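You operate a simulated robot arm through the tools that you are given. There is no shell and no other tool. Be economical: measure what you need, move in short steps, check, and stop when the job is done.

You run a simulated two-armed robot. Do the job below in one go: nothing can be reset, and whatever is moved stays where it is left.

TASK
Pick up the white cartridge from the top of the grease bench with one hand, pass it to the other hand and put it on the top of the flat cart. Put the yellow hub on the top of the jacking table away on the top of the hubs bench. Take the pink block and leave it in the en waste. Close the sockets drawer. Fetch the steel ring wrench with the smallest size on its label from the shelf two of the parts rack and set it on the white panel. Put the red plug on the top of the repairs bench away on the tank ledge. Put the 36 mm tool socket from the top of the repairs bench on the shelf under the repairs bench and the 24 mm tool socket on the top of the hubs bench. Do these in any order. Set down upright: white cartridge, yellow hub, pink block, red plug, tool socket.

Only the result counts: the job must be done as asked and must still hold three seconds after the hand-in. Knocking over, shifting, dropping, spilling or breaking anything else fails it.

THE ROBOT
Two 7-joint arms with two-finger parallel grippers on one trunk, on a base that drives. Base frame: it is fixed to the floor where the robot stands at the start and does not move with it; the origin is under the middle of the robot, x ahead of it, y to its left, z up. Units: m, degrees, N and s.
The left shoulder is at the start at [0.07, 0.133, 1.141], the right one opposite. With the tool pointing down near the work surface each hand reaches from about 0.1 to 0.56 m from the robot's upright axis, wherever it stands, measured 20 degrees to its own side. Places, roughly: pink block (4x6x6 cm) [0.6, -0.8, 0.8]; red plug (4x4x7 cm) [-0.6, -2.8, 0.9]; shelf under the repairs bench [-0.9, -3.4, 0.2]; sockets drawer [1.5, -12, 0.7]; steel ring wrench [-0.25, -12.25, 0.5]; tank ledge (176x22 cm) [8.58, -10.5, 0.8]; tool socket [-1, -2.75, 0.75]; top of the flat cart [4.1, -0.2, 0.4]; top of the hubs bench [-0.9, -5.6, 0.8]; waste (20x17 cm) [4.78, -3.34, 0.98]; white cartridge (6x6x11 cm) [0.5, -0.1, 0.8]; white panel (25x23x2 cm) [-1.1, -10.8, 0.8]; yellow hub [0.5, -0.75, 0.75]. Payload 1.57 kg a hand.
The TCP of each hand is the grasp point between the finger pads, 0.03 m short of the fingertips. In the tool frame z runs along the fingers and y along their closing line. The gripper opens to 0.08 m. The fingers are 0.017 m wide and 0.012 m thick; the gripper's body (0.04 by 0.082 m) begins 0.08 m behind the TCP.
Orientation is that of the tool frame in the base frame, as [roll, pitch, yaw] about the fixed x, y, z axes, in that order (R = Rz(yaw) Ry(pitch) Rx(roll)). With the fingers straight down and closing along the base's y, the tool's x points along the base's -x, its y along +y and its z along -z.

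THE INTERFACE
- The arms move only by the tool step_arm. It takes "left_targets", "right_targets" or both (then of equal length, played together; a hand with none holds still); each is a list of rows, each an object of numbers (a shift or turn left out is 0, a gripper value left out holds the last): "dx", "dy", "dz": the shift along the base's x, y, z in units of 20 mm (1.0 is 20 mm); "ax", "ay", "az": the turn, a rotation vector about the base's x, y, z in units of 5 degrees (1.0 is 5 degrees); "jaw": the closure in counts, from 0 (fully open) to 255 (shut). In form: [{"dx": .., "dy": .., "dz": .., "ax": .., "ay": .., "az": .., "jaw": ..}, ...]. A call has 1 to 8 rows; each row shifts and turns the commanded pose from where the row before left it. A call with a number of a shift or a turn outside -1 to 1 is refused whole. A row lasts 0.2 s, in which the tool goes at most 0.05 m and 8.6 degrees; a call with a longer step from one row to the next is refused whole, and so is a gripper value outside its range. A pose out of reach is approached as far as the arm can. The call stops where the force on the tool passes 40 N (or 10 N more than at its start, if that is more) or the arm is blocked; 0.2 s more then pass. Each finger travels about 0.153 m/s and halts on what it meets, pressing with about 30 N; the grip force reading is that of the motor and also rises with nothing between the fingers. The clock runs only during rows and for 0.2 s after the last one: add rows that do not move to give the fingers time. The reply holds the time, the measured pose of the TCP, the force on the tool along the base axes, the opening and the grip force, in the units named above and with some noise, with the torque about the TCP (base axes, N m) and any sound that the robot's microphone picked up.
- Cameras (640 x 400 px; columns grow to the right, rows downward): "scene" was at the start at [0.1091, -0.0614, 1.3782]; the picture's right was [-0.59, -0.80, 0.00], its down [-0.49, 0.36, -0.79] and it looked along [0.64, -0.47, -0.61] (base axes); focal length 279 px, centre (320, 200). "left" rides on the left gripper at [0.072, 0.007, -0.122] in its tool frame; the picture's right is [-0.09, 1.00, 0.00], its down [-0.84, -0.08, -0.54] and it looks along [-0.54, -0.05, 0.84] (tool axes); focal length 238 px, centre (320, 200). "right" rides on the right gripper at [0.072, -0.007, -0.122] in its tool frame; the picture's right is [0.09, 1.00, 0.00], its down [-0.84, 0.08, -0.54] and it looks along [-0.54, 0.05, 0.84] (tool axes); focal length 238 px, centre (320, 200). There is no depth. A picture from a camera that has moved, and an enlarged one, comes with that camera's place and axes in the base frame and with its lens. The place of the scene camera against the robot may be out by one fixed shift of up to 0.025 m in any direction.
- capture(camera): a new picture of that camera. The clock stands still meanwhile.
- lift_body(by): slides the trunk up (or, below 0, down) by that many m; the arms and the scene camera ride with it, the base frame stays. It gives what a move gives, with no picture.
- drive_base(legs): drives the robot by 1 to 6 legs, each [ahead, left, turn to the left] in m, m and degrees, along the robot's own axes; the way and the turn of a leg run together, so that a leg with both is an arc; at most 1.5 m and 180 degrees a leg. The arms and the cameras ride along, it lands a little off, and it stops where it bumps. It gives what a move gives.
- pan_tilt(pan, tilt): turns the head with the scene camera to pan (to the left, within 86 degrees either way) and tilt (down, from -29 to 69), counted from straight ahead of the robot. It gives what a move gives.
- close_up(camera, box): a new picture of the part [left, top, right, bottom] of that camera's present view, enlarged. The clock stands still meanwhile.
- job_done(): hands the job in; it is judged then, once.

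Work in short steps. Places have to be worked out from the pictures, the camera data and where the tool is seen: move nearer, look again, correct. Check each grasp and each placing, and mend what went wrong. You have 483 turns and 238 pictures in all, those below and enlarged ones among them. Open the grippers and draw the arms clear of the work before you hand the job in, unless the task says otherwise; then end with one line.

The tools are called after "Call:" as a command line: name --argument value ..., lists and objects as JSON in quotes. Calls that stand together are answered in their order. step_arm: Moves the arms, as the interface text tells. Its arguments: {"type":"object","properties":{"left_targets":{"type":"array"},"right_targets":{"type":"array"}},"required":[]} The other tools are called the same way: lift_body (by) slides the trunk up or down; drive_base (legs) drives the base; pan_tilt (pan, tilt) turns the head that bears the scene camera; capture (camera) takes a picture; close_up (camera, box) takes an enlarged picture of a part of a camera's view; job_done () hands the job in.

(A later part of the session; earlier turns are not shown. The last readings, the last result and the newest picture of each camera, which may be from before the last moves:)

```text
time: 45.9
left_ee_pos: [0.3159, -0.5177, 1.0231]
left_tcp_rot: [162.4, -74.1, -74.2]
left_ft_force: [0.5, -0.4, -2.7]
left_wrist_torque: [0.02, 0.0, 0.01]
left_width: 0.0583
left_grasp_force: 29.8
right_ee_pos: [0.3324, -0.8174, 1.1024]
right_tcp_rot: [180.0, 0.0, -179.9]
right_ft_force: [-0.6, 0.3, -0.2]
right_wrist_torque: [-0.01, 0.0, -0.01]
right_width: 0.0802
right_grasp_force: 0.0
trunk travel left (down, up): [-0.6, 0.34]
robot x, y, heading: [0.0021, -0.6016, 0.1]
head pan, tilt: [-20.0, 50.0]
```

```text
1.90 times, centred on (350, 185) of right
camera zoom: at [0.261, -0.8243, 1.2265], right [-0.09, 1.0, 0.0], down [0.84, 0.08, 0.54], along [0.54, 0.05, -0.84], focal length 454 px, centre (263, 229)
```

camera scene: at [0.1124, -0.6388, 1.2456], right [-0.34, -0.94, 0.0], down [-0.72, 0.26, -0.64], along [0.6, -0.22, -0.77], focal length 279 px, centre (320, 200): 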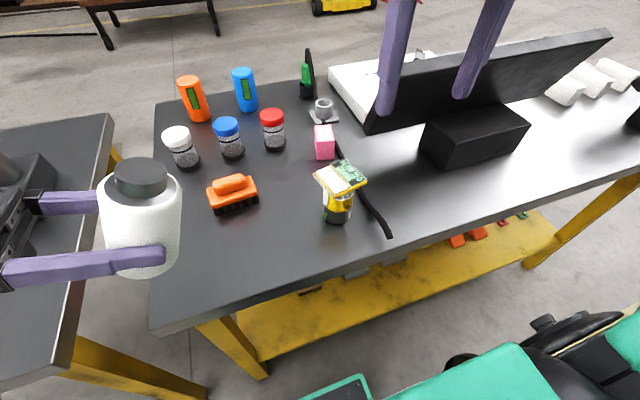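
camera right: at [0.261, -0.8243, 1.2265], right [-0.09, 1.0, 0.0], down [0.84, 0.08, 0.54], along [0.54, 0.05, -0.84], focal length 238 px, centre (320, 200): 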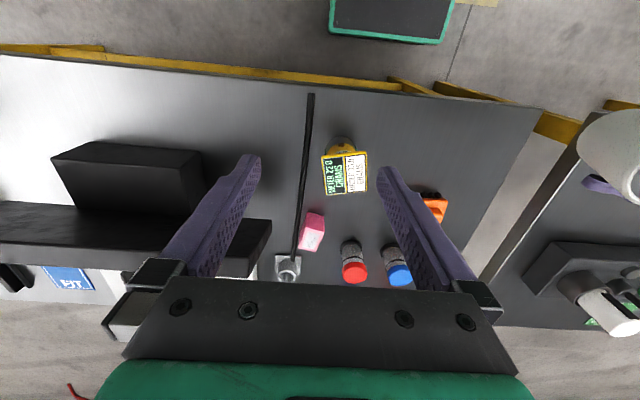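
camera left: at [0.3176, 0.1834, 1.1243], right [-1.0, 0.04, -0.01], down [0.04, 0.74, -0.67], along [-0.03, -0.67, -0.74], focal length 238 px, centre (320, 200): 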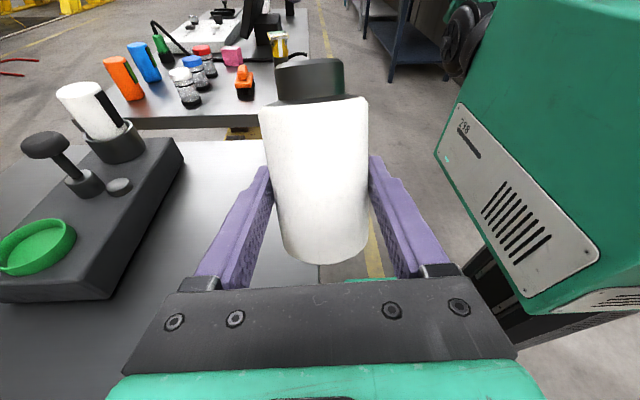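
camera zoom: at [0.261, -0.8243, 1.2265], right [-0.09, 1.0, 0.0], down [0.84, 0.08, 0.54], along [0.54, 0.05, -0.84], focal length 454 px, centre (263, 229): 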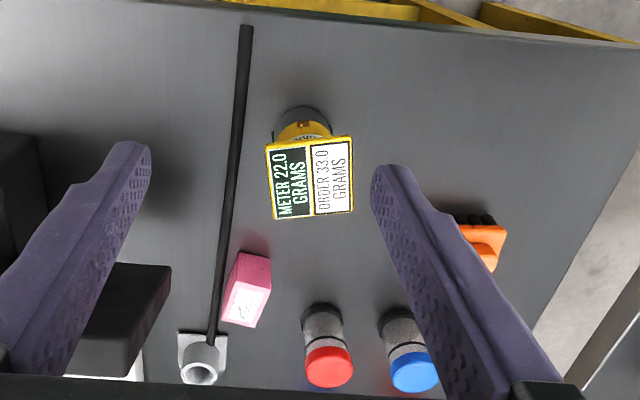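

The hub carries a square plate; the pink block (4 cm side roughly along y, turned ~15°, hose at its right) is near (0.592,-0.812). I'll grip it across its 6 cm length, away from the hose. I drive a little forward/right and yaw the right hand about 74°.

Call:
drive_base --legs '[[0.06, -0.08, 0]]'

Call:
step_arm --right_targets '[{"az": 1}, {"az": 1}, {"az": 1}, {"az": 1}, {"az": 1}, {"az": 1}, {"az": 1}, {"az": 1}]'

Call:
step_arm --right_targets '[{"az": 1}, {"az": 1}, {"az": 1}, {"az": 1}, {"az": 1}, {"az": 1}, {"az": 0.8}, {}]'

Call:
capture --camera "right"

```text
time: 47.0
left_ee_pos: [0.3763, -0.5969, 1.0242]
left_tcp_rot: [162.4, -73.9, -74.1]
left_ft_force: [-0.8, -0.6, -0.9]
left_wrist_torque: [0.03, 0.0, 0.0]
left_width: 0.0581
left_grasp_force: 29.8
right_ee_pos: [0.3932, -0.8974, 1.1045]
right_tcp_rot: [180.0, -0.1, -179.9]
right_ft_force: [0.2, -0.4, 0.7]
right_wrist_torque: [0.01, 0.05, 0.02]
right_width: 0.0802
right_grasp_force: 0.1
trunk travel left (down, up): [-0.6, 0.34]
robot x, y, heading: [0.058, -0.6793, 0.3]
head pan, tilt: [-20.0, 50.0]
```

```text
time: 48.8
left_ee_pos: [0.3755, -0.5978, 1.0236]
left_tcp_rot: [162.3, -73.9, -74.2]
left_ft_force: [0.6, -0.2, -2.5]
left_wrist_torque: [0.03, 0.03, 0.0]
left_width: 0.0584
left_grasp_force: 29.8
right_ee_pos: [0.392, -0.8987, 1.1032]
right_tcp_rot: [180.0, 0.1, -139.9]
right_ft_force: [-0.5, 0.1, 0.0]
right_wrist_torque: [0.02, 0.0, 0.03]
right_width: 0.08
right_grasp_force: 0.0
trunk travel left (down, up): [-0.6, 0.34]
robot x, y, heading: [0.0604, -0.6817, 0.0]
head pan, tilt: [-20.0, 50.0]
```

```text
time: 50.6
left_ee_pos: [0.3761, -0.5979, 1.0223]
left_tcp_rot: [162.5, -74.0, -74.1]
left_ft_force: [0.8, 0.0, -1.4]
left_wrist_torque: [0.04, -0.03, 0.02]
left_width: 0.0581
left_grasp_force: 30.0
right_ee_pos: [0.3933, -0.8975, 1.1035]
right_tcp_rot: [180.0, -0.1, -105.9]
right_ft_force: [0.7, 0.1, -0.2]
right_wrist_torque: [0.0, -0.04, 0.01]
right_width: 0.08
right_grasp_force: 0.0
trunk travel left (down, up): [-0.6, 0.34]
robot x, y, heading: [0.0609, -0.6817, -0.0]
head pan, tilt: [-20.0, 50.0]
```

```text
208 pictures are left
camera right: at [0.3792, -0.9686, 1.2263], right [-0.98, 0.18, 0.0], down [0.15, 0.83, 0.54], along [0.1, 0.53, -0.84], focal length 238 px, centre (320, 200)
```

right: 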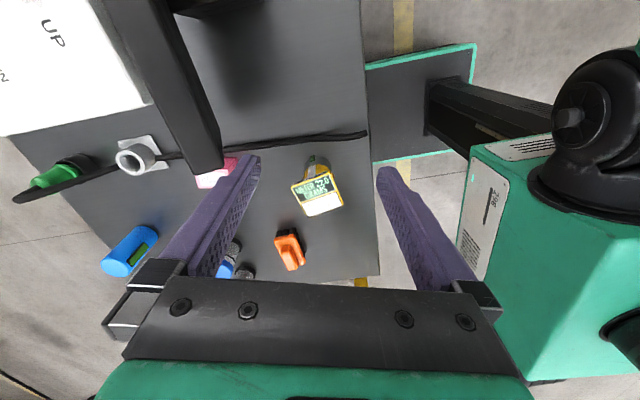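

The black screen stands close to the block, so I need a better view of it before reaching in.

Call:
pan_tilt --pan -35 --tilt 40

Call:
capture --camera "scene"

Call:
capture --camera "left"

```text
time: 51.4
left_ee_pos: [0.3745, -0.5975, 1.0236]
left_tcp_rot: [162.4, -74.0, -74.2]
left_ft_force: [-0.2, -0.4, -2.9]
left_wrist_torque: [0.0, 0.01, -0.01]
left_width: 0.0585
left_grasp_force: 30.4
right_ee_pos: [0.3927, -0.8995, 1.1038]
right_tcp_rot: [-179.9, 0.0, -106.0]
right_ft_force: [0.4, 0.7, -0.2]
right_wrist_torque: [0.0, 0.02, 0.01]
right_width: 0.08
right_grasp_force: 0.2
trunk travel left (down, up): [-0.6, 0.34]
robot x, y, heading: [0.0617, -0.6815, 0.1]
head pan, tilt: [-35.0, 40.0]
```

```text
207 pictures are left
camera scene: at [0.1693, -0.7413, 1.2598], right [-0.57, -0.82, 0.0], down [-0.53, 0.37, -0.77], along [0.63, -0.44, -0.64], focal length 279 px, centre (320, 200)
```

scene: 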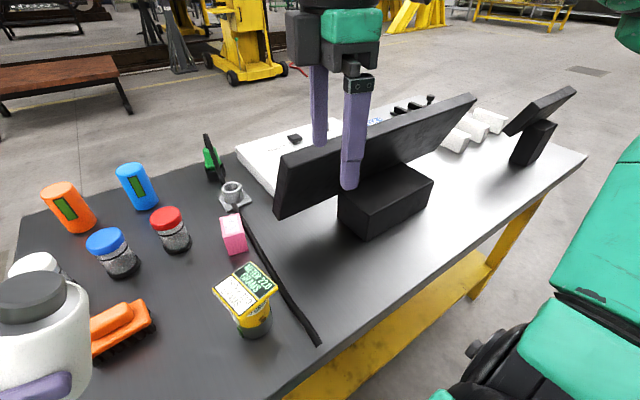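

```text
206 pictures are left
camera left: at [0.3781, -0.4991, 1.1242], right [-1.0, 0.04, -0.01], down [0.04, 0.74, -0.67], along [-0.02, -0.67, -0.74], focal length 238 px, centre (320, 200)
```

left: 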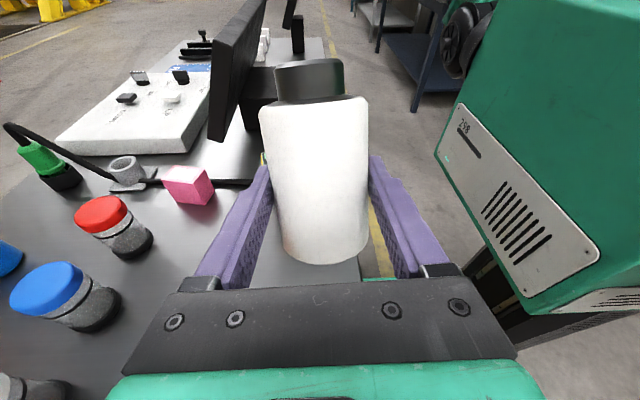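

The screen's left edge is at y≈-0.915, about 10 cm from the block, so the wrist camera should be on the other side. I turn the right hand by 180°.

Call:
step_arm --right_targets '[{"az": -1}, {"az": -1}, {"az": -1}, {"az": -1}, {"az": -1}, {"az": -1}, {"az": -1}, {"az": -1}]'

Call:
step_arm --right_targets '[{"az": -1}, {"az": -1}, {"az": -1}, {"az": -1}, {"az": -1}, {"az": -1}, {"az": -1}, {"az": -1}]'

Call:
step_arm --right_targets '[{"az": -1}, {"az": -1}, {"az": -1}, {"az": -1}, {"az": -1}, {"az": -1}, {"az": -1}, {"az": -1}]'

Call:
step_arm --right_targets '[{"az": -1}, {"az": -1}, {"az": -1}, {"az": -1}, {"az": -1}, {"az": -1}, {"az": -1}, {"az": -1}]'

Call:
step_arm --right_targets '[{"az": -1}, {"az": -1}, {"az": -1}, {"az": -1}]'

Call:
capture --camera "right"

```text
time: 53.2
left_ee_pos: [0.3756, -0.5977, 1.0235]
left_tcp_rot: [162.4, -74.0, -74.2]
left_ft_force: [-0.1, 0.2, -1.5]
left_wrist_torque: [0.04, 0.01, 0.0]
left_width: 0.0582
left_grasp_force: 30.2
right_ee_pos: [0.3926, -0.8978, 1.1047]
right_tcp_rot: [-180.0, 0.0, -146.1]
right_ft_force: [1.3, -0.3, 0.3]
right_wrist_torque: [0.02, 0.0, -0.02]
right_width: 0.0799
right_grasp_force: 0.1
trunk travel left (down, up): [-0.6, 0.34]
robot x, y, heading: [0.0587, -0.6858, 0.1]
head pan, tilt: [-35.0, 40.0]
```

```text
time: 55.0
left_ee_pos: [0.3754, -0.5974, 1.0231]
left_tcp_rot: [162.4, -74.0, -74.1]
left_ft_force: [1.0, -0.5, -3.0]
left_wrist_torque: [0.01, -0.03, 0.0]
left_width: 0.0586
left_grasp_force: 30.6
right_ee_pos: [0.393, -0.896, 1.1034]
right_tcp_rot: [179.9, -0.1, 174.1]
right_ft_force: [0.1, -0.2, 0.0]
right_wrist_torque: [0.01, -0.04, 0.02]
right_width: 0.08
right_grasp_force: 0.0
trunk travel left (down, up): [-0.6, 0.34]
robot x, y, heading: [0.0607, -0.6815, 0.2]
head pan, tilt: [-35.0, 40.0]
```

```text
time: 56.8
left_ee_pos: [0.3758, -0.5962, 1.0237]
left_tcp_rot: [162.4, -74.0, -74.1]
left_ft_force: [0.6, -0.1, -2.5]
left_wrist_torque: [0.04, -0.04, 0.01]
left_width: 0.058
left_grasp_force: 30.1
right_ee_pos: [0.3927, -0.8968, 1.1043]
right_tcp_rot: [-179.9, 0.0, 134.0]
right_ft_force: [1.0, 0.4, 0.8]
right_wrist_torque: [-0.05, -0.02, 0.01]
right_width: 0.0799
right_grasp_force: 0.0
trunk travel left (down, up): [-0.6, 0.34]
robot x, y, heading: [0.0603, -0.6841, -0.2]
head pan, tilt: [-35.0, 40.0]
```

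```text
time: 58.6
left_ee_pos: [0.3745, -0.5981, 1.0243]
left_tcp_rot: [162.3, -74.0, -74.1]
left_ft_force: [-0.2, -0.2, -2.0]
left_wrist_torque: [0.04, -0.01, 0.0]
left_width: 0.0582
left_grasp_force: 29.9
right_ee_pos: [0.3935, -0.8978, 1.1044]
right_tcp_rot: [-179.9, -0.1, 94.0]
right_ft_force: [0.8, 0.6, 0.7]
right_wrist_torque: [0.03, 0.02, 0.04]
right_width: 0.0801
right_grasp_force: 0.0
trunk travel left (down, up): [-0.6, 0.34]
robot x, y, heading: [0.062, -0.6837, -0.2]
head pan, tilt: [-35.0, 40.0]
```

```text
time: 59.6
left_ee_pos: [0.3754, -0.5967, 1.0241]
left_tcp_rot: [162.3, -74.1, -74.1]
left_ft_force: [-1.1, -0.1, -1.1]
left_wrist_torque: [0.02, 0.03, 0.03]
left_width: 0.0583
left_grasp_force: 30.0
right_ee_pos: [0.3937, -0.8979, 1.103]
right_tcp_rot: [180.0, 0.0, 74.0]
right_ft_force: [0.0, -0.1, -0.4]
right_wrist_torque: [0.0, -0.01, 0.0]
right_width: 0.0799
right_grasp_force: 0.1
trunk travel left (down, up): [-0.6, 0.34]
robot x, y, heading: [0.0587, -0.6844, 0.3]
head pan, tilt: [-35.0, 40.0]
```

```text
205 pictures are left
camera right: at [0.4062, -0.8265, 1.2264], right [0.98, -0.19, 0.0], down [-0.16, -0.83, 0.54], along [-0.1, -0.53, -0.84], focal length 238 px, centre (320, 200)
```

right: 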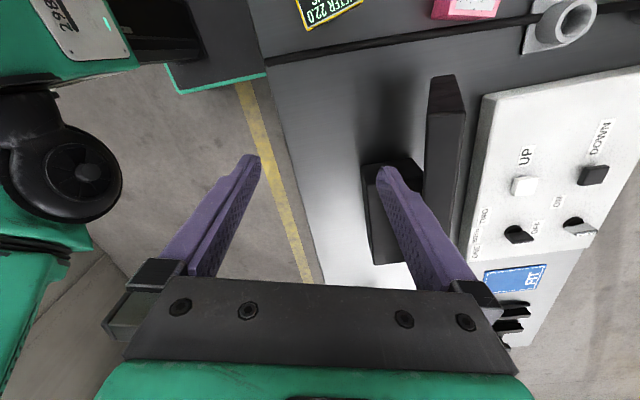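

Turn done. Moving the right hand over towards the block, high, then looking.

Call:
step_arm --right_targets '[{"dy": 1}, {"dy": 1}, {"dy": 1}, {"dy": 1}, {"dx": 1}, {"dx": 1}, {"dx": 1}, {"dx": 1}]'

Call:
step_arm --right_targets '[{"dx": 1}, {"dx": 1}, {"dx": 1}, {"dx": 1, "dz": -1}, {"dz": -1}, {"dz": -1}]'

Call:
capture --camera "right"

```text
time: 61.4
left_ee_pos: [0.3772, -0.5978, 1.0229]
left_tcp_rot: [162.0, -74.0, -73.9]
left_ft_force: [-0.4, 0.4, -2.5]
left_wrist_torque: [0.03, 0.0, 0.01]
left_width: 0.0582
left_grasp_force: 29.5
right_ee_pos: [0.4742, -0.8155, 1.1028]
right_tcp_rot: [-179.8, 0.0, 74.0]
right_ft_force: [-0.5, -0.1, -0.5]
right_wrist_torque: [-0.01, 0.03, 0.02]
right_width: 0.0801
right_grasp_force: 0.1
trunk travel left (down, up): [-0.6, 0.34]
robot x, y, heading: [0.0635, -0.6793, -0.0]
head pan, tilt: [-35.0, 40.0]
```

```text
time: 62.8
left_ee_pos: [0.3763, -0.5965, 1.0236]
left_tcp_rot: [162.2, -74.0, -74.1]
left_ft_force: [0.0, -1.0, -1.8]
left_wrist_torque: [0.01, -0.01, -0.03]
left_width: 0.0582
left_grasp_force: 30.0
right_ee_pos: [0.5321, -0.8355, 1.0266]
right_tcp_rot: [-179.9, 0.0, 74.2]
right_ft_force: [0.2, -0.6, -0.7]
right_wrist_torque: [0.0, 0.0, 0.01]
right_width: 0.0799
right_grasp_force: 0.0
right hand out of reach, approached as far as the arm can: row 2, 3, 4
trunk travel left (down, up): [-0.6, 0.34]
robot x, y, heading: [0.0628, -0.6851, 0.0]
head pan, tilt: [-35.0, 40.0]
```

```text
204 pictures are left
camera right: at [0.5446, -0.764, 1.1494], right [0.98, -0.18, 0.0], down [-0.15, -0.83, 0.54], along [-0.1, -0.53, -0.84], focal length 238 px, centre (320, 200)
```

right: 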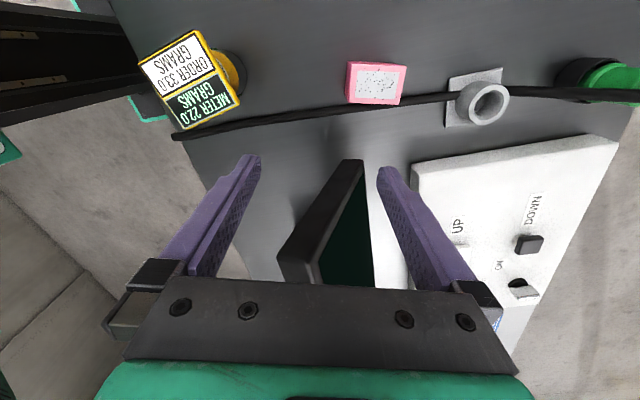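

The block fix repeats at (0.597,-0.806). Reach falls short at this height, so I'll raise the trunk and reach down from higher.

Call:
lift_body --by 0.2

Call:
step_arm --right_targets '[{"dz": -1, "dy": 1}, {"dz": -1, "dy": 0.4}, {"dz": -1}, {"dz": -1}, {"dz": -1}, {"dz": -1}, {"dz": -1}, {"dz": -1}]'

Call:
step_arm --right_targets '[{"dz": -1}, {"dz": -1}, {"dx": 1}, {"dx": 1}, {"dx": 1}, {}]'

```text
time: 65.0
left_ee_pos: [0.3761, -0.5972, 1.2241]
left_tcp_rot: [162.4, -73.9, -74.1]
left_ft_force: [0.5, 0.2, -1.4]
left_wrist_torque: [0.03, -0.04, 0.0]
left_width: 0.058
left_grasp_force: 30.1
right_ee_pos: [0.5326, -0.8346, 1.2269]
right_tcp_rot: [180.0, -0.1, 74.1]
right_ft_force: [-0.1, 0.0, -0.1]
right_wrist_torque: [0.04, -0.04, -0.04]
right_width: 0.0801
right_grasp_force: 0.1
trunk travel left (down, up): [-0.8, 0.14]
robot x, y, heading: [0.0617, -0.6817, -0.1]
head pan, tilt: [-35.0, 40.0]
```

```text
time: 66.8
left_ee_pos: [0.3759, -0.596, 1.2242]
left_tcp_rot: [162.4, -73.9, -74.0]
left_ft_force: [0.7, -1.1, -1.8]
left_wrist_torque: [-0.02, -0.02, -0.02]
left_width: 0.0582
left_grasp_force: 29.8
right_ee_pos: [0.5324, -0.8091, 1.0666]
right_tcp_rot: [-180.0, 0.0, 74.1]
right_ft_force: [0.0, 0.2, 0.0]
right_wrist_torque: [0.0, -0.03, 0.01]
right_width: 0.08
right_grasp_force: 0.0
trunk travel left (down, up): [-0.8, 0.14]
robot x, y, heading: [0.0618, -0.684, 0.1]
head pan, tilt: [-35.0, 40.0]
```

```text
time: 68.2
left_ee_pos: [0.3756, -0.5969, 1.224]
left_tcp_rot: [162.4, -74.0, -74.2]
left_ft_force: [-1.1, -0.1, -2.2]
left_wrist_torque: [0.02, 0.0, -0.02]
left_width: 0.0579
left_grasp_force: 30.1
right_ee_pos: [0.5727, -0.823, 1.0326]
right_tcp_rot: [-180.0, -0.1, 74.1]
right_ft_force: [0.0, 0.1, -0.2]
right_wrist_torque: [0.03, 0.0, -0.02]
right_width: 0.0801
right_grasp_force: 0.0
right hand out of reach, approached as far as the arm can: row 4, 5
trunk travel left (down, up): [-0.8, 0.14]
robot x, y, heading: [0.0596, -0.6883, 0.1]
head pan, tilt: [-35.0, 40.0]
```

Reach improved. Lowering further, then extending again.

Call:
step_arm --right_targets '[{"dx": -0.3, "dz": -1}, {"dz": -1}, {"dz": -1}, {"dz": -1}, {"dx": 1, "dy": 0.8}, {"dx": 0.5}, {}]'

Call:
capture --camera "right"

```text
time: 69.8
left_ee_pos: [0.3759, -0.5968, 1.2238]
left_tcp_rot: [162.4, -74.0, -74.1]
left_ft_force: [0.6, 0.4, -2.4]
left_wrist_torque: [0.02, 0.03, 0.0]
left_width: 0.0578
left_grasp_force: 29.8
right_ee_pos: [0.5567, -0.8365, 0.9647]
right_tcp_rot: [180.0, -0.1, 74.1]
right_ft_force: [0.0, 0.4, 0.0]
right_wrist_torque: [0.01, -0.01, 0.02]
right_width: 0.0798
right_grasp_force: 0.0
right hand out of reach, approached as far as the arm can: row 2, 3, 4, 5, 6
trunk travel left (down, up): [-0.8, 0.14]
robot x, y, heading: [0.06, -0.6822, 0.1]
head pan, tilt: [-35.0, 40.0]
```

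```text
203 pictures are left
camera right: at [0.569, -0.7658, 1.0891], right [0.98, -0.19, 0.0], down [-0.16, -0.83, 0.54], along [-0.1, -0.53, -0.84], focal length 238 px, centre (320, 200)
```

right: 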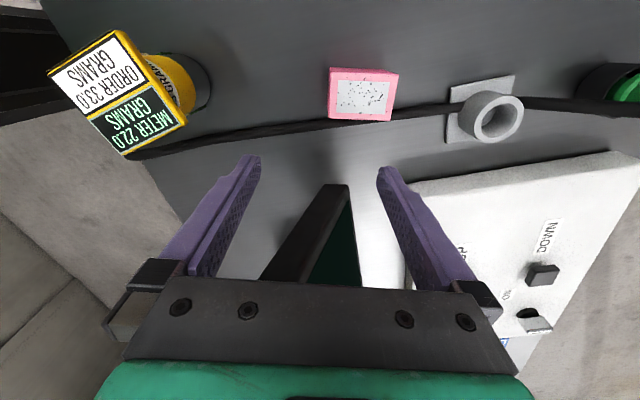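

The reach model fits a 0.44 m sphere about the shoulder, best 0.18 above the TCP. I need ~5 cm more; checking the clearance between base and the table's legs/shelf before driving.

Call:
pan_tilt --pan 0 --tilt 69

Call:
capture --camera "scene"

```text
time: 70.8
left_ee_pos: [0.3753, -0.5973, 1.224]
left_tcp_rot: [162.4, -74.0, -74.1]
left_ft_force: [-0.7, -0.3, -1.2]
left_wrist_torque: [0.02, -0.01, 0.03]
left_width: 0.0581
left_grasp_force: 30.3
right_ee_pos: [0.5563, -0.8367, 0.9669]
right_tcp_rot: [180.0, -0.1, 74.0]
right_ft_force: [0.9, 0.1, -0.8]
right_wrist_torque: [-0.04, 0.04, 0.01]
right_width: 0.0801
right_grasp_force: 0.2
trunk travel left (down, up): [-0.8, 0.14]
robot x, y, heading: [0.0609, -0.6837, 0.2]
head pan, tilt: [0.0, 68.8]
```

```text
202 pictures are left
camera scene: at [0.1557, -0.6928, 1.4237], right [0.0, -1.0, 0.0], down [-0.93, 0.0, -0.36], along [0.36, 0.0, -0.93], focal length 279 px, centre (320, 200)
```

scene: 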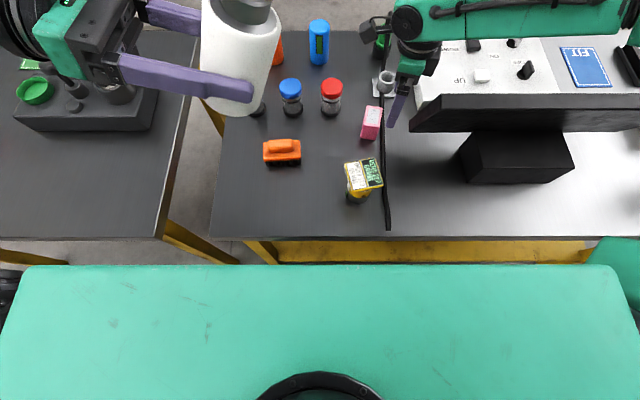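

Base front sits ~0.206 ahead of axis; the table edge is ~0.30 and shelf ~0.33, so 3 cm more is safe. I raise the hand to the best-reach height, drive 3 cm, and set it over the block.

Call:
step_arm --right_targets '[{"dz": 1}, {"dz": 1}, {"dz": 1}, {"dz": 1}]'

Call:
drive_base --legs '[[0.03, 0, 0]]'

Call:
step_arm --right_targets '[{"dy": 0.9, "dx": 0.3}, {"dy": 0.7, "dx": 0.2}, {}]'

Call:
capture --camera "right"

```text
time: 71.8
left_ee_pos: [0.3749, -0.5968, 1.224]
left_tcp_rot: [162.5, -74.1, -74.1]
left_ft_force: [0.2, -0.8, -1.3]
left_wrist_torque: [0.03, 0.0, 0.05]
left_width: 0.0582
left_grasp_force: 29.7
right_ee_pos: [0.5541, -0.8371, 1.0472]
right_tcp_rot: [-180.0, -0.1, 74.0]
right_ft_force: [0.4, 0.0, -0.3]
right_wrist_torque: [0.02, -0.04, -0.01]
right_width: 0.0802
right_grasp_force: 0.0
trunk travel left (down, up): [-0.8, 0.14]
robot x, y, heading: [0.0553, -0.6808, -0.2]
head pan, tilt: [0.0, 68.8]
```

```text
time: 72.6
left_ee_pos: [0.3982, -0.598, 1.2241]
left_tcp_rot: [163.6, -74.1, -75.3]
left_ft_force: [-0.3, -0.9, -2.5]
left_wrist_torque: [0.03, -0.01, 0.04]
left_width: 0.0577
left_grasp_force: 30.2
right_ee_pos: [0.5779, -0.8364, 1.0494]
right_tcp_rot: [179.7, -0.1, 74.2]
right_ft_force: [-0.4, 0.1, 0.2]
right_wrist_torque: [-0.03, -0.08, -0.01]
right_width: 0.0797
right_grasp_force: 0.0
trunk travel left (down, up): [-0.8, 0.14]
robot x, y, heading: [0.0922, -0.685, -0.2]
head pan, tilt: [0.0, 68.8]
```

```text
time: 73.4
left_ee_pos: [0.4057, -0.5974, 1.2234]
left_tcp_rot: [162.3, -73.9, -74.2]
left_ft_force: [-0.5, -1.1, -1.8]
left_wrist_torque: [0.04, -0.02, -0.01]
left_width: 0.0582
left_grasp_force: 29.8
right_ee_pos: [0.5922, -0.8066, 1.0494]
right_tcp_rot: [179.9, -0.1, 74.1]
right_ft_force: [0.0, 0.1, -0.7]
right_wrist_torque: [0.03, 0.0, 0.01]
right_width: 0.08
right_grasp_force: 0.1
trunk travel left (down, up): [-0.8, 0.14]
robot x, y, heading: [0.0895, -0.6872, -0.0]
head pan, tilt: [0.0, 68.8]
```

```text
201 pictures are left
camera right: at [0.6061, -0.7358, 1.1711], right [0.98, -0.19, 0.0], down [-0.16, -0.83, 0.54], along [-0.1, -0.53, -0.84], focal length 238 px, centre (320, 200)
```

right: 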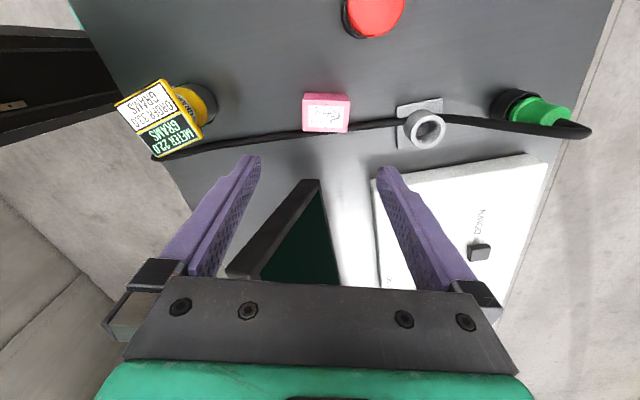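

Block at (0.600,-0.810). Nudging 8 mm and lowering the trunk 0.12 m, then checking.

Call:
step_arm --right_targets '[{"dx": 0.4, "dy": -0.1}, {}]'

Call:
lift_body --by -0.12

Call:
capture --camera "right"

```text
time: 74.0
left_ee_pos: [0.4055, -0.5986, 1.224]
left_tcp_rot: [162.4, -74.1, -74.1]
left_ft_force: [-0.8, -0.6, -2.5]
left_wrist_torque: [0.04, 0.01, -0.01]
left_width: 0.0576
left_grasp_force: 30.5
right_ee_pos: [0.5968, -0.8115, 1.047]
right_tcp_rot: [179.9, -0.1, 74.1]
right_ft_force: [-0.1, -0.2, 0.0]
right_wrist_torque: [0.0, 0.01, 0.0]
right_width: 0.0802
right_grasp_force: 0.1
right hand out of reach, approached as far as the arm can: row 1
trunk travel left (down, up): [-0.8, 0.14]
robot x, y, heading: [0.0887, -0.6849, 0.1]
head pan, tilt: [0.0, 68.8]
```

```text
time: 75.5
left_ee_pos: [0.4045, -0.5972, 1.1039]
left_tcp_rot: [162.6, -74.0, -74.2]
left_ft_force: [-0.1, 0.5, -1.2]
left_wrist_torque: [0.03, -0.02, 0.01]
left_width: 0.0581
left_grasp_force: 29.9
right_ee_pos: [0.5973, -0.8113, 0.9278]
right_tcp_rot: [180.0, 0.0, 74.1]
right_ft_force: [-0.9, 0.0, -0.5]
right_wrist_torque: [0.02, 0.0, 0.01]
right_width: 0.08
right_grasp_force: 0.1
trunk travel left (down, up): [-0.68, 0.26]
robot x, y, heading: [0.0876, -0.6853, 0.0]
head pan, tilt: [0.0, 68.8]
```

```text
200 pictures are left
camera right: at [0.6095, -0.7406, 1.0513], right [0.98, -0.18, 0.0], down [-0.16, -0.83, 0.54], along [-0.1, -0.53, -0.84], focal length 238 px, centre (320, 200)
```

right: 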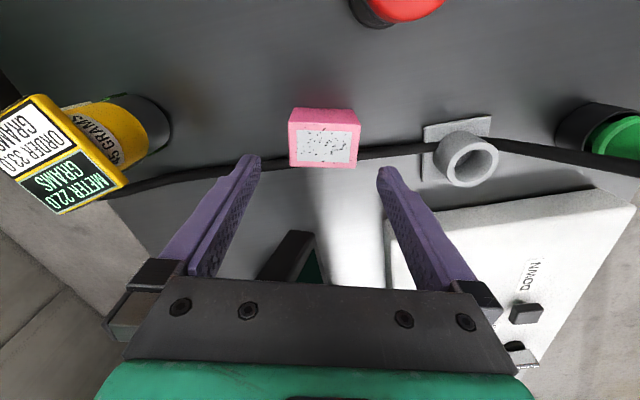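

Good alignment. Lowering another 0.083 m.

Call:
lift_body --by -0.083

Call:
capture --camera "right"

```text
time: 76.7
left_ee_pos: [0.4049, -0.5971, 1.0203]
left_tcp_rot: [162.5, -73.9, -74.2]
left_ft_force: [0.1, -0.1, -1.1]
left_wrist_torque: [0.02, 0.01, 0.0]
left_width: 0.0577
left_grasp_force: 29.8
right_ee_pos: [0.5974, -0.8108, 0.8452]
right_tcp_rot: [179.9, 0.0, 74.1]
right_ft_force: [0.4, 0.3, 0.2]
right_wrist_torque: [0.03, 0.0, 0.03]
right_width: 0.0802
right_grasp_force: 0.1
trunk travel left (down, up): [-0.597, 0.343]
robot x, y, heading: [0.09, -0.6819, 0.0]
head pan, tilt: [0.0, 68.8]
```

```text
199 pictures are left
camera right: at [0.6095, -0.7406, 0.9683], right [0.98, -0.18, 0.0], down [-0.16, -0.83, 0.54], along [-0.1, -0.53, -0.84], focal length 238 px, centre (320, 200)
```

right: 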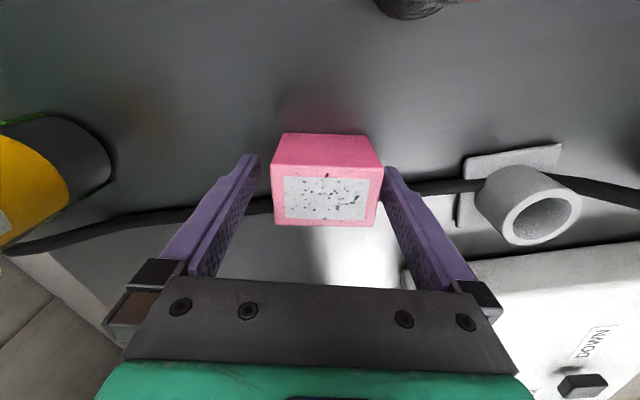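

Block is between the fingers; closing.

Call:
step_arm --right_targets '[{"jaw": 60}, {"jaw": 120}, {"jaw": 200}, {"jaw": 255}, {}, {}]'

Call:
lift_body --by 0.1

Call:
capture --camera "right"

```text
time: 78.1
left_ee_pos: [0.4055, -0.5976, 1.0202]
left_tcp_rot: [162.4, -74.0, -74.1]
left_ft_force: [0.0, 0.1, -1.6]
left_wrist_torque: [0.03, 0.01, -0.02]
left_width: 0.0577
left_grasp_force: 29.8
right_ee_pos: [0.5965, -0.8119, 0.8447]
right_tcp_rot: [179.9, -0.1, 74.2]
right_ft_force: [1.5, -0.2, 1.6]
right_wrist_torque: [0.0, 0.0, 0.04]
right_width: 0.0604
right_grasp_force: 30.1
trunk travel left (down, up): [-0.597, 0.343]
robot x, y, heading: [0.0922, -0.6838, -0.0]
head pan, tilt: [0.0, 68.8]
```

```text
time: 79.4
left_ee_pos: [0.4062, -0.5969, 1.1204]
left_tcp_rot: [162.3, -74.0, -74.0]
left_ft_force: [0.1, 0.3, -2.6]
left_wrist_torque: [-0.01, 0.0, 0.03]
left_width: 0.0576
left_grasp_force: 29.7
right_ee_pos: [0.597, -0.8111, 0.9452]
right_tcp_rot: [180.0, -0.1, 74.1]
right_ft_force: [0.1, -0.4, -4.1]
right_wrist_torque: [0.02, 0.0, -0.01]
right_width: 0.0605
right_grasp_force: 30.0
trunk travel left (down, up): [-0.697, 0.243]
robot x, y, heading: [0.0908, -0.688, -0.1]
head pan, tilt: [0.0, 68.8]
```

```text
198 pictures are left
camera right: at [0.6103, -0.7408, 1.0677], right [0.98, -0.18, 0.0], down [-0.16, -0.83, 0.54], along [-0.1, -0.53, -0.84], focal length 238 px, centre (320, 200)
```

right: 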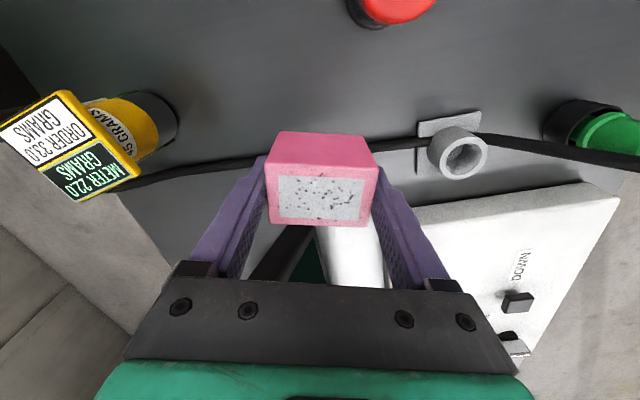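

Block held (4 N). Raising a bit more and retracting the right hand, then backing away from the table.

Call:
lift_body --by 0.1

Call:
step_arm --right_targets '[{"dx": -1}, {"dx": -1}, {"dx": -1}, {"dx": -1}, {"dx": -1}, {"dx": -1}, {"dx": -1}, {"dx": -1}]'

Call:
drive_base --legs '[[-0.4, 0, 0]]'

Call:
pan_tilt --pan 0 --tilt 20

Call:
capture --camera "scene"

```text
time: 80.8
left_ee_pos: [0.4055, -0.5969, 1.2198]
left_tcp_rot: [162.3, -74.0, -74.0]
left_ft_force: [0.2, 0.1, -2.3]
left_wrist_torque: [0.05, 0.0, -0.02]
left_width: 0.0576
left_grasp_force: 30.3
right_ee_pos: [0.5984, -0.8114, 1.0445]
right_tcp_rot: [179.9, -0.1, 74.0]
right_ft_force: [-0.2, -0.4, -3.7]
right_wrist_torque: [0.03, 0.0, 0.01]
right_width: 0.0603
right_grasp_force: 30.3
trunk travel left (down, up): [-0.797, 0.143]
robot x, y, heading: [0.0876, -0.6853, 0.2]
head pan, tilt: [0.0, 68.8]
```

```text
time: 82.6
left_ee_pos: [0.4038, -0.5971, 1.2212]
left_tcp_rot: [162.6, -73.9, -74.4]
left_ft_force: [0.0, 0.7, -2.4]
left_wrist_torque: [0.03, -0.01, 0.02]
left_width: 0.0576
left_grasp_force: 30.6
right_ee_pos: [0.4369, -0.8148, 1.0472]
right_tcp_rot: [-179.9, -0.2, 74.0]
right_ft_force: [0.3, 0.8, -3.8]
right_wrist_torque: [0.01, -0.01, -0.03]
right_width: 0.0602
right_grasp_force: 30.1
right hand out of reach, approached as far as the arm can: row 8
trunk travel left (down, up): [-0.797, 0.143]
robot x, y, heading: [0.09, -0.6839, 0.2]
head pan, tilt: [0.0, 68.8]
```

```text
time: 85.0
left_ee_pos: [0.0178, -0.5976, 1.2203]
left_tcp_rot: [162.1, -74.0, -74.2]
left_ft_force: [-0.5, -0.3, -2.0]
left_wrist_torque: [0.04, 0.0, 0.01]
left_width: 0.0573
left_grasp_force: 29.8
right_ee_pos: [0.0484, -0.8155, 1.0468]
right_tcp_rot: [-179.9, -0.2, 73.8]
right_ft_force: [0.0, 0.3, -3.9]
right_wrist_torque: [0.0, 0.06, 0.01]
right_width: 0.0605
right_grasp_force: 29.6
trunk travel left (down, up): [-0.797, 0.143]
robot x, y, heading: [-0.3012, -0.6831, -0.2]
head pan, tilt: [0.0, 68.8]
```

```text
time: 86.2
left_ee_pos: [0.0155, -0.598, 1.2204]
left_tcp_rot: [162.3, -74.1, -74.4]
left_ft_force: [-0.5, -0.2, -2.5]
left_wrist_torque: [0.05, -0.02, 0.0]
left_width: 0.0571
left_grasp_force: 29.8
right_ee_pos: [0.0465, -0.816, 1.047]
right_tcp_rot: [-179.8, -0.2, 73.8]
right_ft_force: [-0.2, -0.9, -4.4]
right_wrist_torque: [0.0, -0.01, -0.03]
right_width: 0.0601
right_grasp_force: 30.2
trunk travel left (down, up): [-0.797, 0.143]
robot x, y, heading: [-0.3023, -0.6842, -0.3]
head pan, tilt: [0.0, 20.0]
```

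```text
197 pictures are left
camera scene: at [-0.1674, -0.6927, 1.488], right [-0.01, -1.0, 0.0], down [-0.34, 0.0, -0.94], along [0.94, 0.0, -0.34], focal length 279 px, centre (320, 200)
```

scene: 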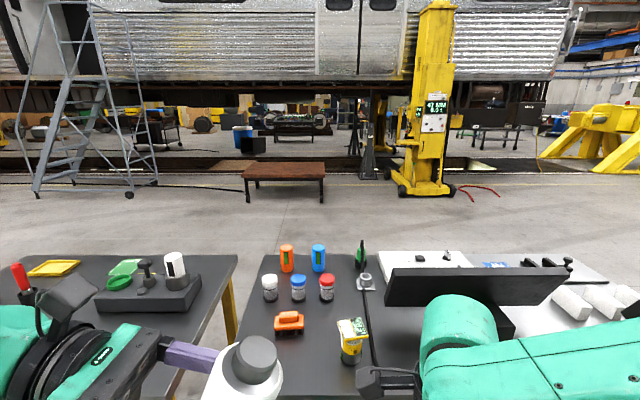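

The flat cart is the low reddish-topped one around (4.3,-0.1). I drive around the right end of the jacking table, keeping heading.

Call:
drive_base --legs '[[0, -1.2, 0], [0.8, -0.9, 0], [1.3, 0, 0]]'

Call:
pan_tilt --pan 0 --tilt 15

Call:
capture --camera "scene"

```text
time: 104.2
left_ee_pos: [2.07, -2.8141, 1.2206]
left_tcp_rot: [162.5, -74.0, -77.3]
left_ft_force: [-0.6, 0.0, -2.2]
left_wrist_torque: [0.01, 0.01, 0.01]
left_width: 0.0548
left_grasp_force: 29.6
right_ee_pos: [2.0921, -3.0339, 1.0476]
right_tcp_rot: [-179.9, -0.2, 71.1]
right_ft_force: [0.6, -0.2, -4.3]
right_wrist_torque: [0.01, 0.03, -0.01]
right_width: 0.0597
right_grasp_force: 29.6
trunk travel left (down, up): [-0.797, 0.143]
robot x, y, heading: [1.7505, -2.8779, -3.3]
head pan, tilt: [0.0, 20.0]
```

```text
time: 104.8
left_ee_pos: [2.071, -2.8148, 1.2214]
left_tcp_rot: [162.4, -74.0, -77.3]
left_ft_force: [-0.6, 0.7, -1.9]
left_wrist_torque: [-0.01, 0.01, -0.02]
left_width: 0.0548
left_grasp_force: 30.2
right_ee_pos: [2.0924, -3.0343, 1.0474]
right_tcp_rot: [-179.9, -0.2, 70.9]
right_ft_force: [-0.4, 0.5, -3.8]
right_wrist_torque: [-0.02, 0.0, 0.0]
right_width: 0.0597
right_grasp_force: 30.0
trunk travel left (down, up): [-0.797, 0.143]
robot x, y, heading: [1.7536, -2.8844, -3.2]
head pan, tilt: [0.0, 15.0]
```

```text
196 pictures are left
camera scene: at [1.8848, -2.9003, 1.4962], right [-0.06, -1.0, 0.0], down [-0.26, 0.01, -0.97], along [0.96, -0.05, -0.26], focal length 279 px, centre (320, 200)
```

scene: 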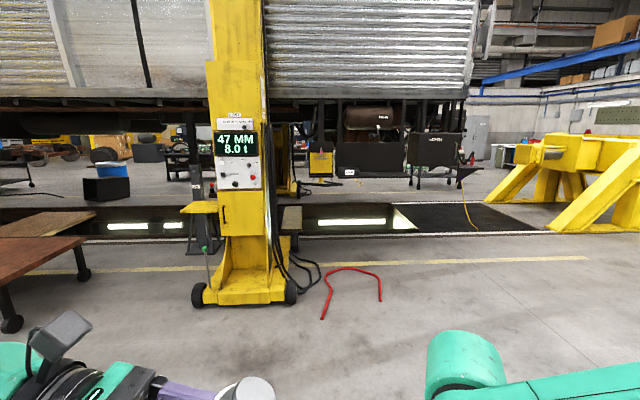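

The cartridge's grip width has crept to 0.055, so I check it, and zoom toward the waste area.

Call:
capture --camera "left"

Call:
close_up --camera "scene" --box '[270, 90, 500, 230]'

```text
195 pictures are left
camera left: at [2.0798, -2.717, 1.3211], right [-1.0, 0.1, -0.01], down [0.08, 0.74, -0.67], along [-0.06, -0.67, -0.74], focal length 238 px, centre (320, 200)
```

left: 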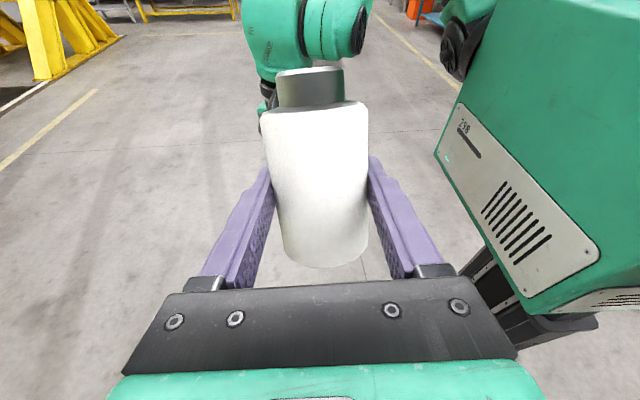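

```text
2.78 times, centred on (385, 160) of scene
camera zoom: at [1.8848, -2.9003, 1.4962], right [-0.06, -1.0, 0.0], down [-0.26, 0.01, -0.97], along [0.96, -0.05, -0.26], focal length 777 px, centre (139, 311)
```

zoom: 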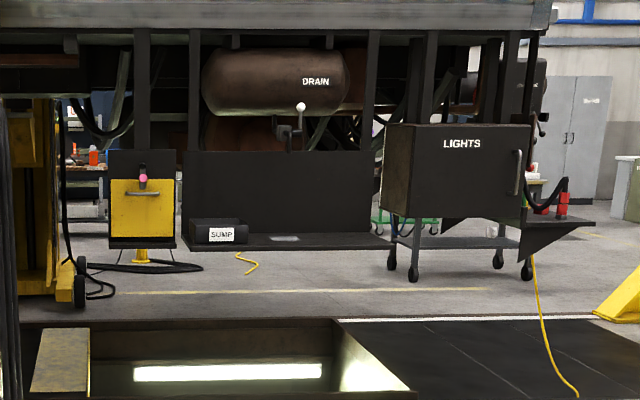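

The view suggests the cartridge may have slid in the grip; looking at it from the head camera.

Call:
pan_tilt --pan 10 --tilt 45

Call:
capture --camera "scene"

```text
time: 105.8
left_ee_pos: [2.0721, -2.815, 1.2203]
left_tcp_rot: [162.4, -74.0, -77.3]
left_ft_force: [0.9, 0.1, -1.1]
left_wrist_torque: [0.05, 0.01, -0.01]
left_width: 0.0552
left_grasp_force: 30.5
right_ee_pos: [2.0918, -3.0329, 1.0474]
right_tcp_rot: [-179.8, -0.1, 70.9]
right_ft_force: [0.6, 0.1, -3.2]
right_wrist_torque: [0.0, 0.0, 0.01]
right_width: 0.0598
right_grasp_force: 30.6
trunk travel left (down, up): [-0.797, 0.143]
robot x, y, heading: [1.7561, -2.8819, -3.2]
head pan, tilt: [10.0, 45.0]
```

```text
193 pictures are left
camera scene: at [1.8722, -2.8855, 1.4496], right [0.12, -0.99, 0.0], down [-0.7, -0.08, -0.71], along [0.7, 0.08, -0.71], focal length 279 px, centre (320, 200)
```

scene: 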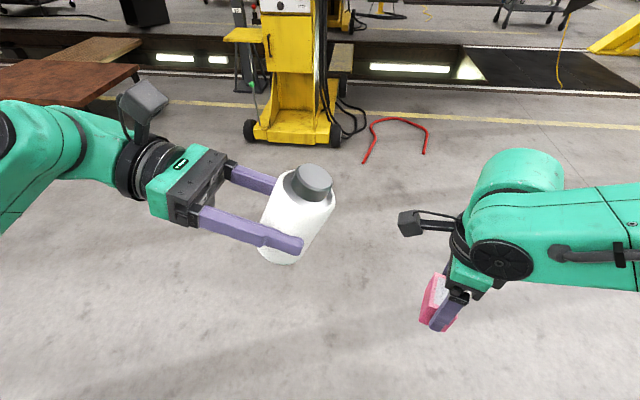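

The cartridge pivoted about the pads (top leaning away from the hand ~28°), still held. Pressing it gently onto the cart will right it. I drive on toward the cart.

Call:
drive_base --legs '[[0, 1.3, 3.2], [0, 1.2, 0], [1.1, 0, 0]]'

Call:
pan_tilt --pan -5 --tilt 40

Call:
capture --camera "scene"

Call:
capture --camera "left"

```text
time: 123.3
left_ee_pos: [3.2253, -0.2689, 1.223]
left_tcp_rot: [162.5, -74.1, -73.0]
left_ft_force: [-0.4, -0.7, -2.6]
left_wrist_torque: [0.01, -0.04, -0.02]
left_width: 0.0548
left_grasp_force: 29.9
right_ee_pos: [3.2633, -0.4861, 1.0477]
right_tcp_rot: [-180.0, -0.2, 75.3]
right_ft_force: [0.3, -0.3, -3.7]
right_wrist_torque: [0.01, -0.02, 0.02]
right_width: 0.0598
right_grasp_force: 29.8
trunk travel left (down, up): [-0.797, 0.143]
robot x, y, heading: [2.9135, -0.3618, 1.2]
head pan, tilt: [10.0, 45.0]
```

```text
time: 124.1
left_ee_pos: [3.2271, -0.2683, 1.2201]
left_tcp_rot: [162.2, -74.0, -72.9]
left_ft_force: [0.3, 0.7, -2.4]
left_wrist_torque: [0.03, 0.0, 0.0]
left_width: 0.0547
left_grasp_force: 29.9
right_ee_pos: [3.2633, -0.4848, 1.0466]
right_tcp_rot: [-179.9, -0.2, 75.4]
right_ft_force: [0.3, -0.5, -3.7]
right_wrist_torque: [0.0, 0.0, 0.0]
right_width: 0.0602
right_grasp_force: 29.6
trunk travel left (down, up): [-0.797, 0.143]
robot x, y, heading: [2.913, -0.3609, 1.1]
head pan, tilt: [-5.0, 40.0]
```

```text
192 pictures are left
camera scene: at [3.0375, -0.3746, 1.4567], right [-0.07, -1.0, 0.0], down [-0.64, 0.04, -0.77], along [0.76, -0.05, -0.64], focal length 279 px, centre (320, 200)
```

scene: 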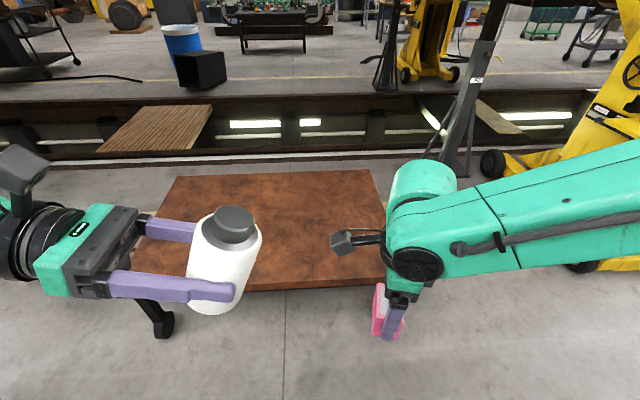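

```text
191 pictures are left
camera left: at [3.2273, -0.1701, 1.321], right [-1.0, 0.02, -0.01], down [0.02, 0.74, -0.67], along [-0.01, -0.67, -0.74], focal length 238 px, centre (320, 200)
```

left: 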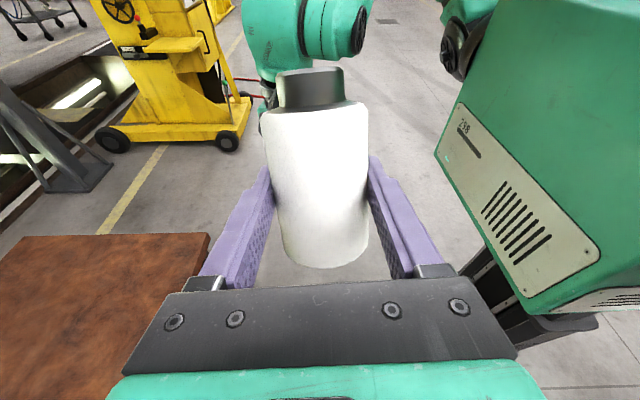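

Cart top measures about x 3.72–4.6, y −0.75…0.42. I raise the right hand (block) relative to the trunk, then lower the trunk here, clear of the cart, to see how the left arm lies.

Call:
step_arm --right_targets '[{"dz": 1}, {"dz": 1}, {"dz": 1}, {"dz": 1}, {"dz": 1}, {"dz": 1}, {"dz": 1}, {"dz": 1}]'

Call:
step_arm --right_targets '[{"dz": 1}, {"dz": 1}, {"dz": 1}, {"dz": 1}, {"dz": 1}, {"dz": 1}]'

Call:
lift_body --by -0.5

Call:
pan_tilt --pan 25 --tilt 40

Call:
capture --camera "scene"

```text
time: 125.9
left_ee_pos: [3.2263, -0.2678, 1.2203]
left_tcp_rot: [162.3, -74.0, -73.0]
left_ft_force: [-0.1, -0.7, -1.4]
left_wrist_torque: [0.03, 0.02, 0.0]
left_width: 0.055
left_grasp_force: 30.2
right_ee_pos: [3.2645, -0.4845, 1.2068]
right_tcp_rot: [-179.8, -0.1, 75.4]
right_ft_force: [0.5, 0.3, -4.0]
right_wrist_torque: [-0.01, 0.0, 0.04]
right_width: 0.0596
right_grasp_force: 30.5
trunk travel left (down, up): [-0.797, 0.143]
robot x, y, heading: [2.9127, -0.3596, 1.1]
head pan, tilt: [-5.0, 40.0]
```

```text
time: 127.3
left_ee_pos: [3.2277, -0.2675, 1.2197]
left_tcp_rot: [162.3, -74.0, -72.9]
left_ft_force: [-0.2, -0.6, -2.1]
left_wrist_torque: [0.02, 0.01, -0.01]
left_width: 0.0549
left_grasp_force: 29.4
right_ee_pos: [3.2637, -0.4848, 1.3278]
right_tcp_rot: [-179.8, -0.2, 75.3]
right_ft_force: [1.0, 0.2, -3.0]
right_wrist_torque: [-0.03, 0.0, -0.02]
right_width: 0.0596
right_grasp_force: 30.0
trunk travel left (down, up): [-0.797, 0.143]
robot x, y, heading: [2.9126, -0.3626, 1.2]
head pan, tilt: [-5.0, 40.0]
```

```text
refused: -0.5 is not a number from -0.4 to 0.4
```

```text
time: 128.2
left_ee_pos: [3.2261, -0.2684, 1.2195]
left_tcp_rot: [162.4, -74.0, -72.9]
left_ft_force: [-0.6, 0.4, -2.4]
left_wrist_torque: [0.02, 0.01, 0.02]
left_width: 0.0552
left_grasp_force: 30.0
right_ee_pos: [3.2627, -0.4855, 1.3269]
right_tcp_rot: [-179.8, -0.2, 75.4]
right_ft_force: [-0.5, 0.2, -3.3]
right_wrist_torque: [0.0, 0.03, 0.0]
right_width: 0.0598
right_grasp_force: 30.2
trunk travel left (down, up): [-0.797, 0.143]
robot x, y, heading: [2.9104, -0.3606, 1.0]
head pan, tilt: [25.0, 40.0]
```

```text
190 pictures are left
camera scene: at [3.0287, -0.3317, 1.4568], right [0.44, -0.9, 0.0], down [-0.58, -0.28, -0.77], along [0.69, 0.34, -0.64], focal length 279 px, centre (320, 200)
```

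scene: 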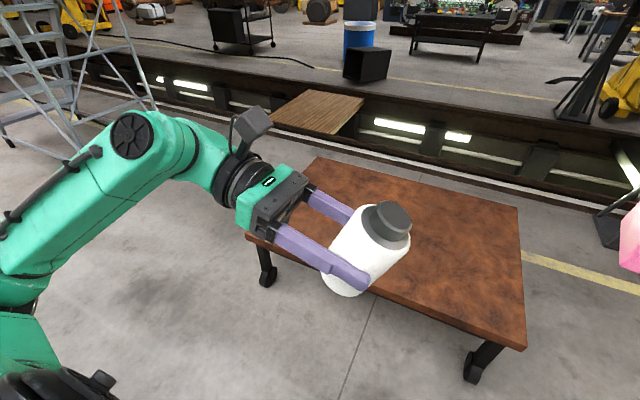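

Arm is roughly level with the hand, which suits a low placing. Lowering the trunk in two moves, then creeping up to the cart.

Call:
lift_body --by -0.4

Call:
lift_body --by -0.25

Call:
drive_base --legs '[[0.42, 0, -1]]'

Call:
capture --camera "scene"

```text
time: 132.1
left_ee_pos: [3.2256, -0.2683, 0.8217]
left_tcp_rot: [162.4, -74.0, -72.9]
left_ft_force: [-0.3, -0.1, -1.8]
left_wrist_torque: [-0.01, -0.03, -0.03]
left_width: 0.0549
left_grasp_force: 29.5
right_ee_pos: [3.2636, -0.4851, 0.927]
right_tcp_rot: [-179.8, -0.2, 75.4]
right_ft_force: [0.4, 0.5, -4.2]
right_wrist_torque: [-0.04, -0.02, 0.04]
right_width: 0.0598
right_grasp_force: 30.0
trunk travel left (down, up): [-0.397, 0.543]
robot x, y, heading: [2.9139, -0.3601, 1.3]
head pan, tilt: [25.0, 40.0]
```

```text
time: 134.6
left_ee_pos: [3.2257, -0.2687, 0.5714]
left_tcp_rot: [162.5, -74.0, -73.0]
left_ft_force: [0.3, -0.7, -2.8]
left_wrist_torque: [0.05, -0.01, -0.03]
left_width: 0.0551
left_grasp_force: 29.7
right_ee_pos: [3.2637, -0.4856, 0.6773]
right_tcp_rot: [-179.8, -0.2, 75.5]
right_ft_force: [0.2, -0.2, -3.7]
right_wrist_torque: [-0.01, 0.0, -0.01]
right_width: 0.0596
right_grasp_force: 29.7
trunk travel left (down, up): [-0.147, 0.793]
robot x, y, heading: [2.9118, -0.3605, 1.4]
head pan, tilt: [25.0, 40.0]
```

```text
time: 137.2
left_ee_pos: [3.6443, -0.2705, 0.571]
left_tcp_rot: [162.4, -74.0, -74.2]
left_ft_force: [-0.8, -0.5, -1.9]
left_wrist_torque: [-0.01, 0.02, -0.02]
left_width: 0.055
left_grasp_force: 30.0
right_ee_pos: [3.6778, -0.4889, 0.6765]
right_tcp_rot: [-179.7, -0.2, 74.0]
right_ft_force: [-0.8, -0.9, -3.1]
right_wrist_torque: [0.0, -0.02, 0.04]
right_width: 0.0599
right_grasp_force: 29.7
trunk travel left (down, up): [-0.147, 0.793]
robot x, y, heading: [3.333, -0.3552, -0.1]
head pan, tilt: [25.0, 40.0]
```

```text
189 pictures are left
camera scene: at [3.4463, -0.3303, 0.8067], right [0.42, -0.91, 0.0], down [-0.58, -0.27, -0.77], along [0.69, 0.32, -0.64], focal length 279 px, centre (320, 200)
```

scene: 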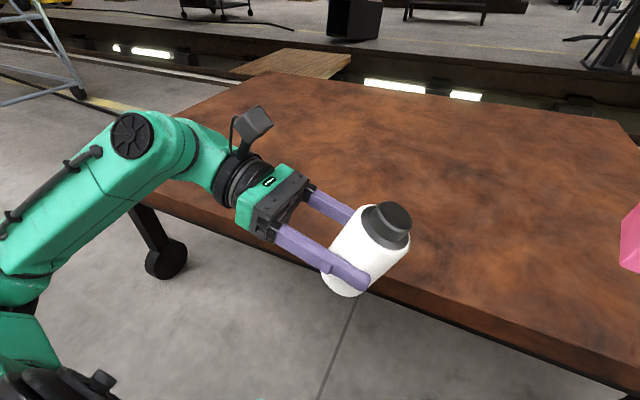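

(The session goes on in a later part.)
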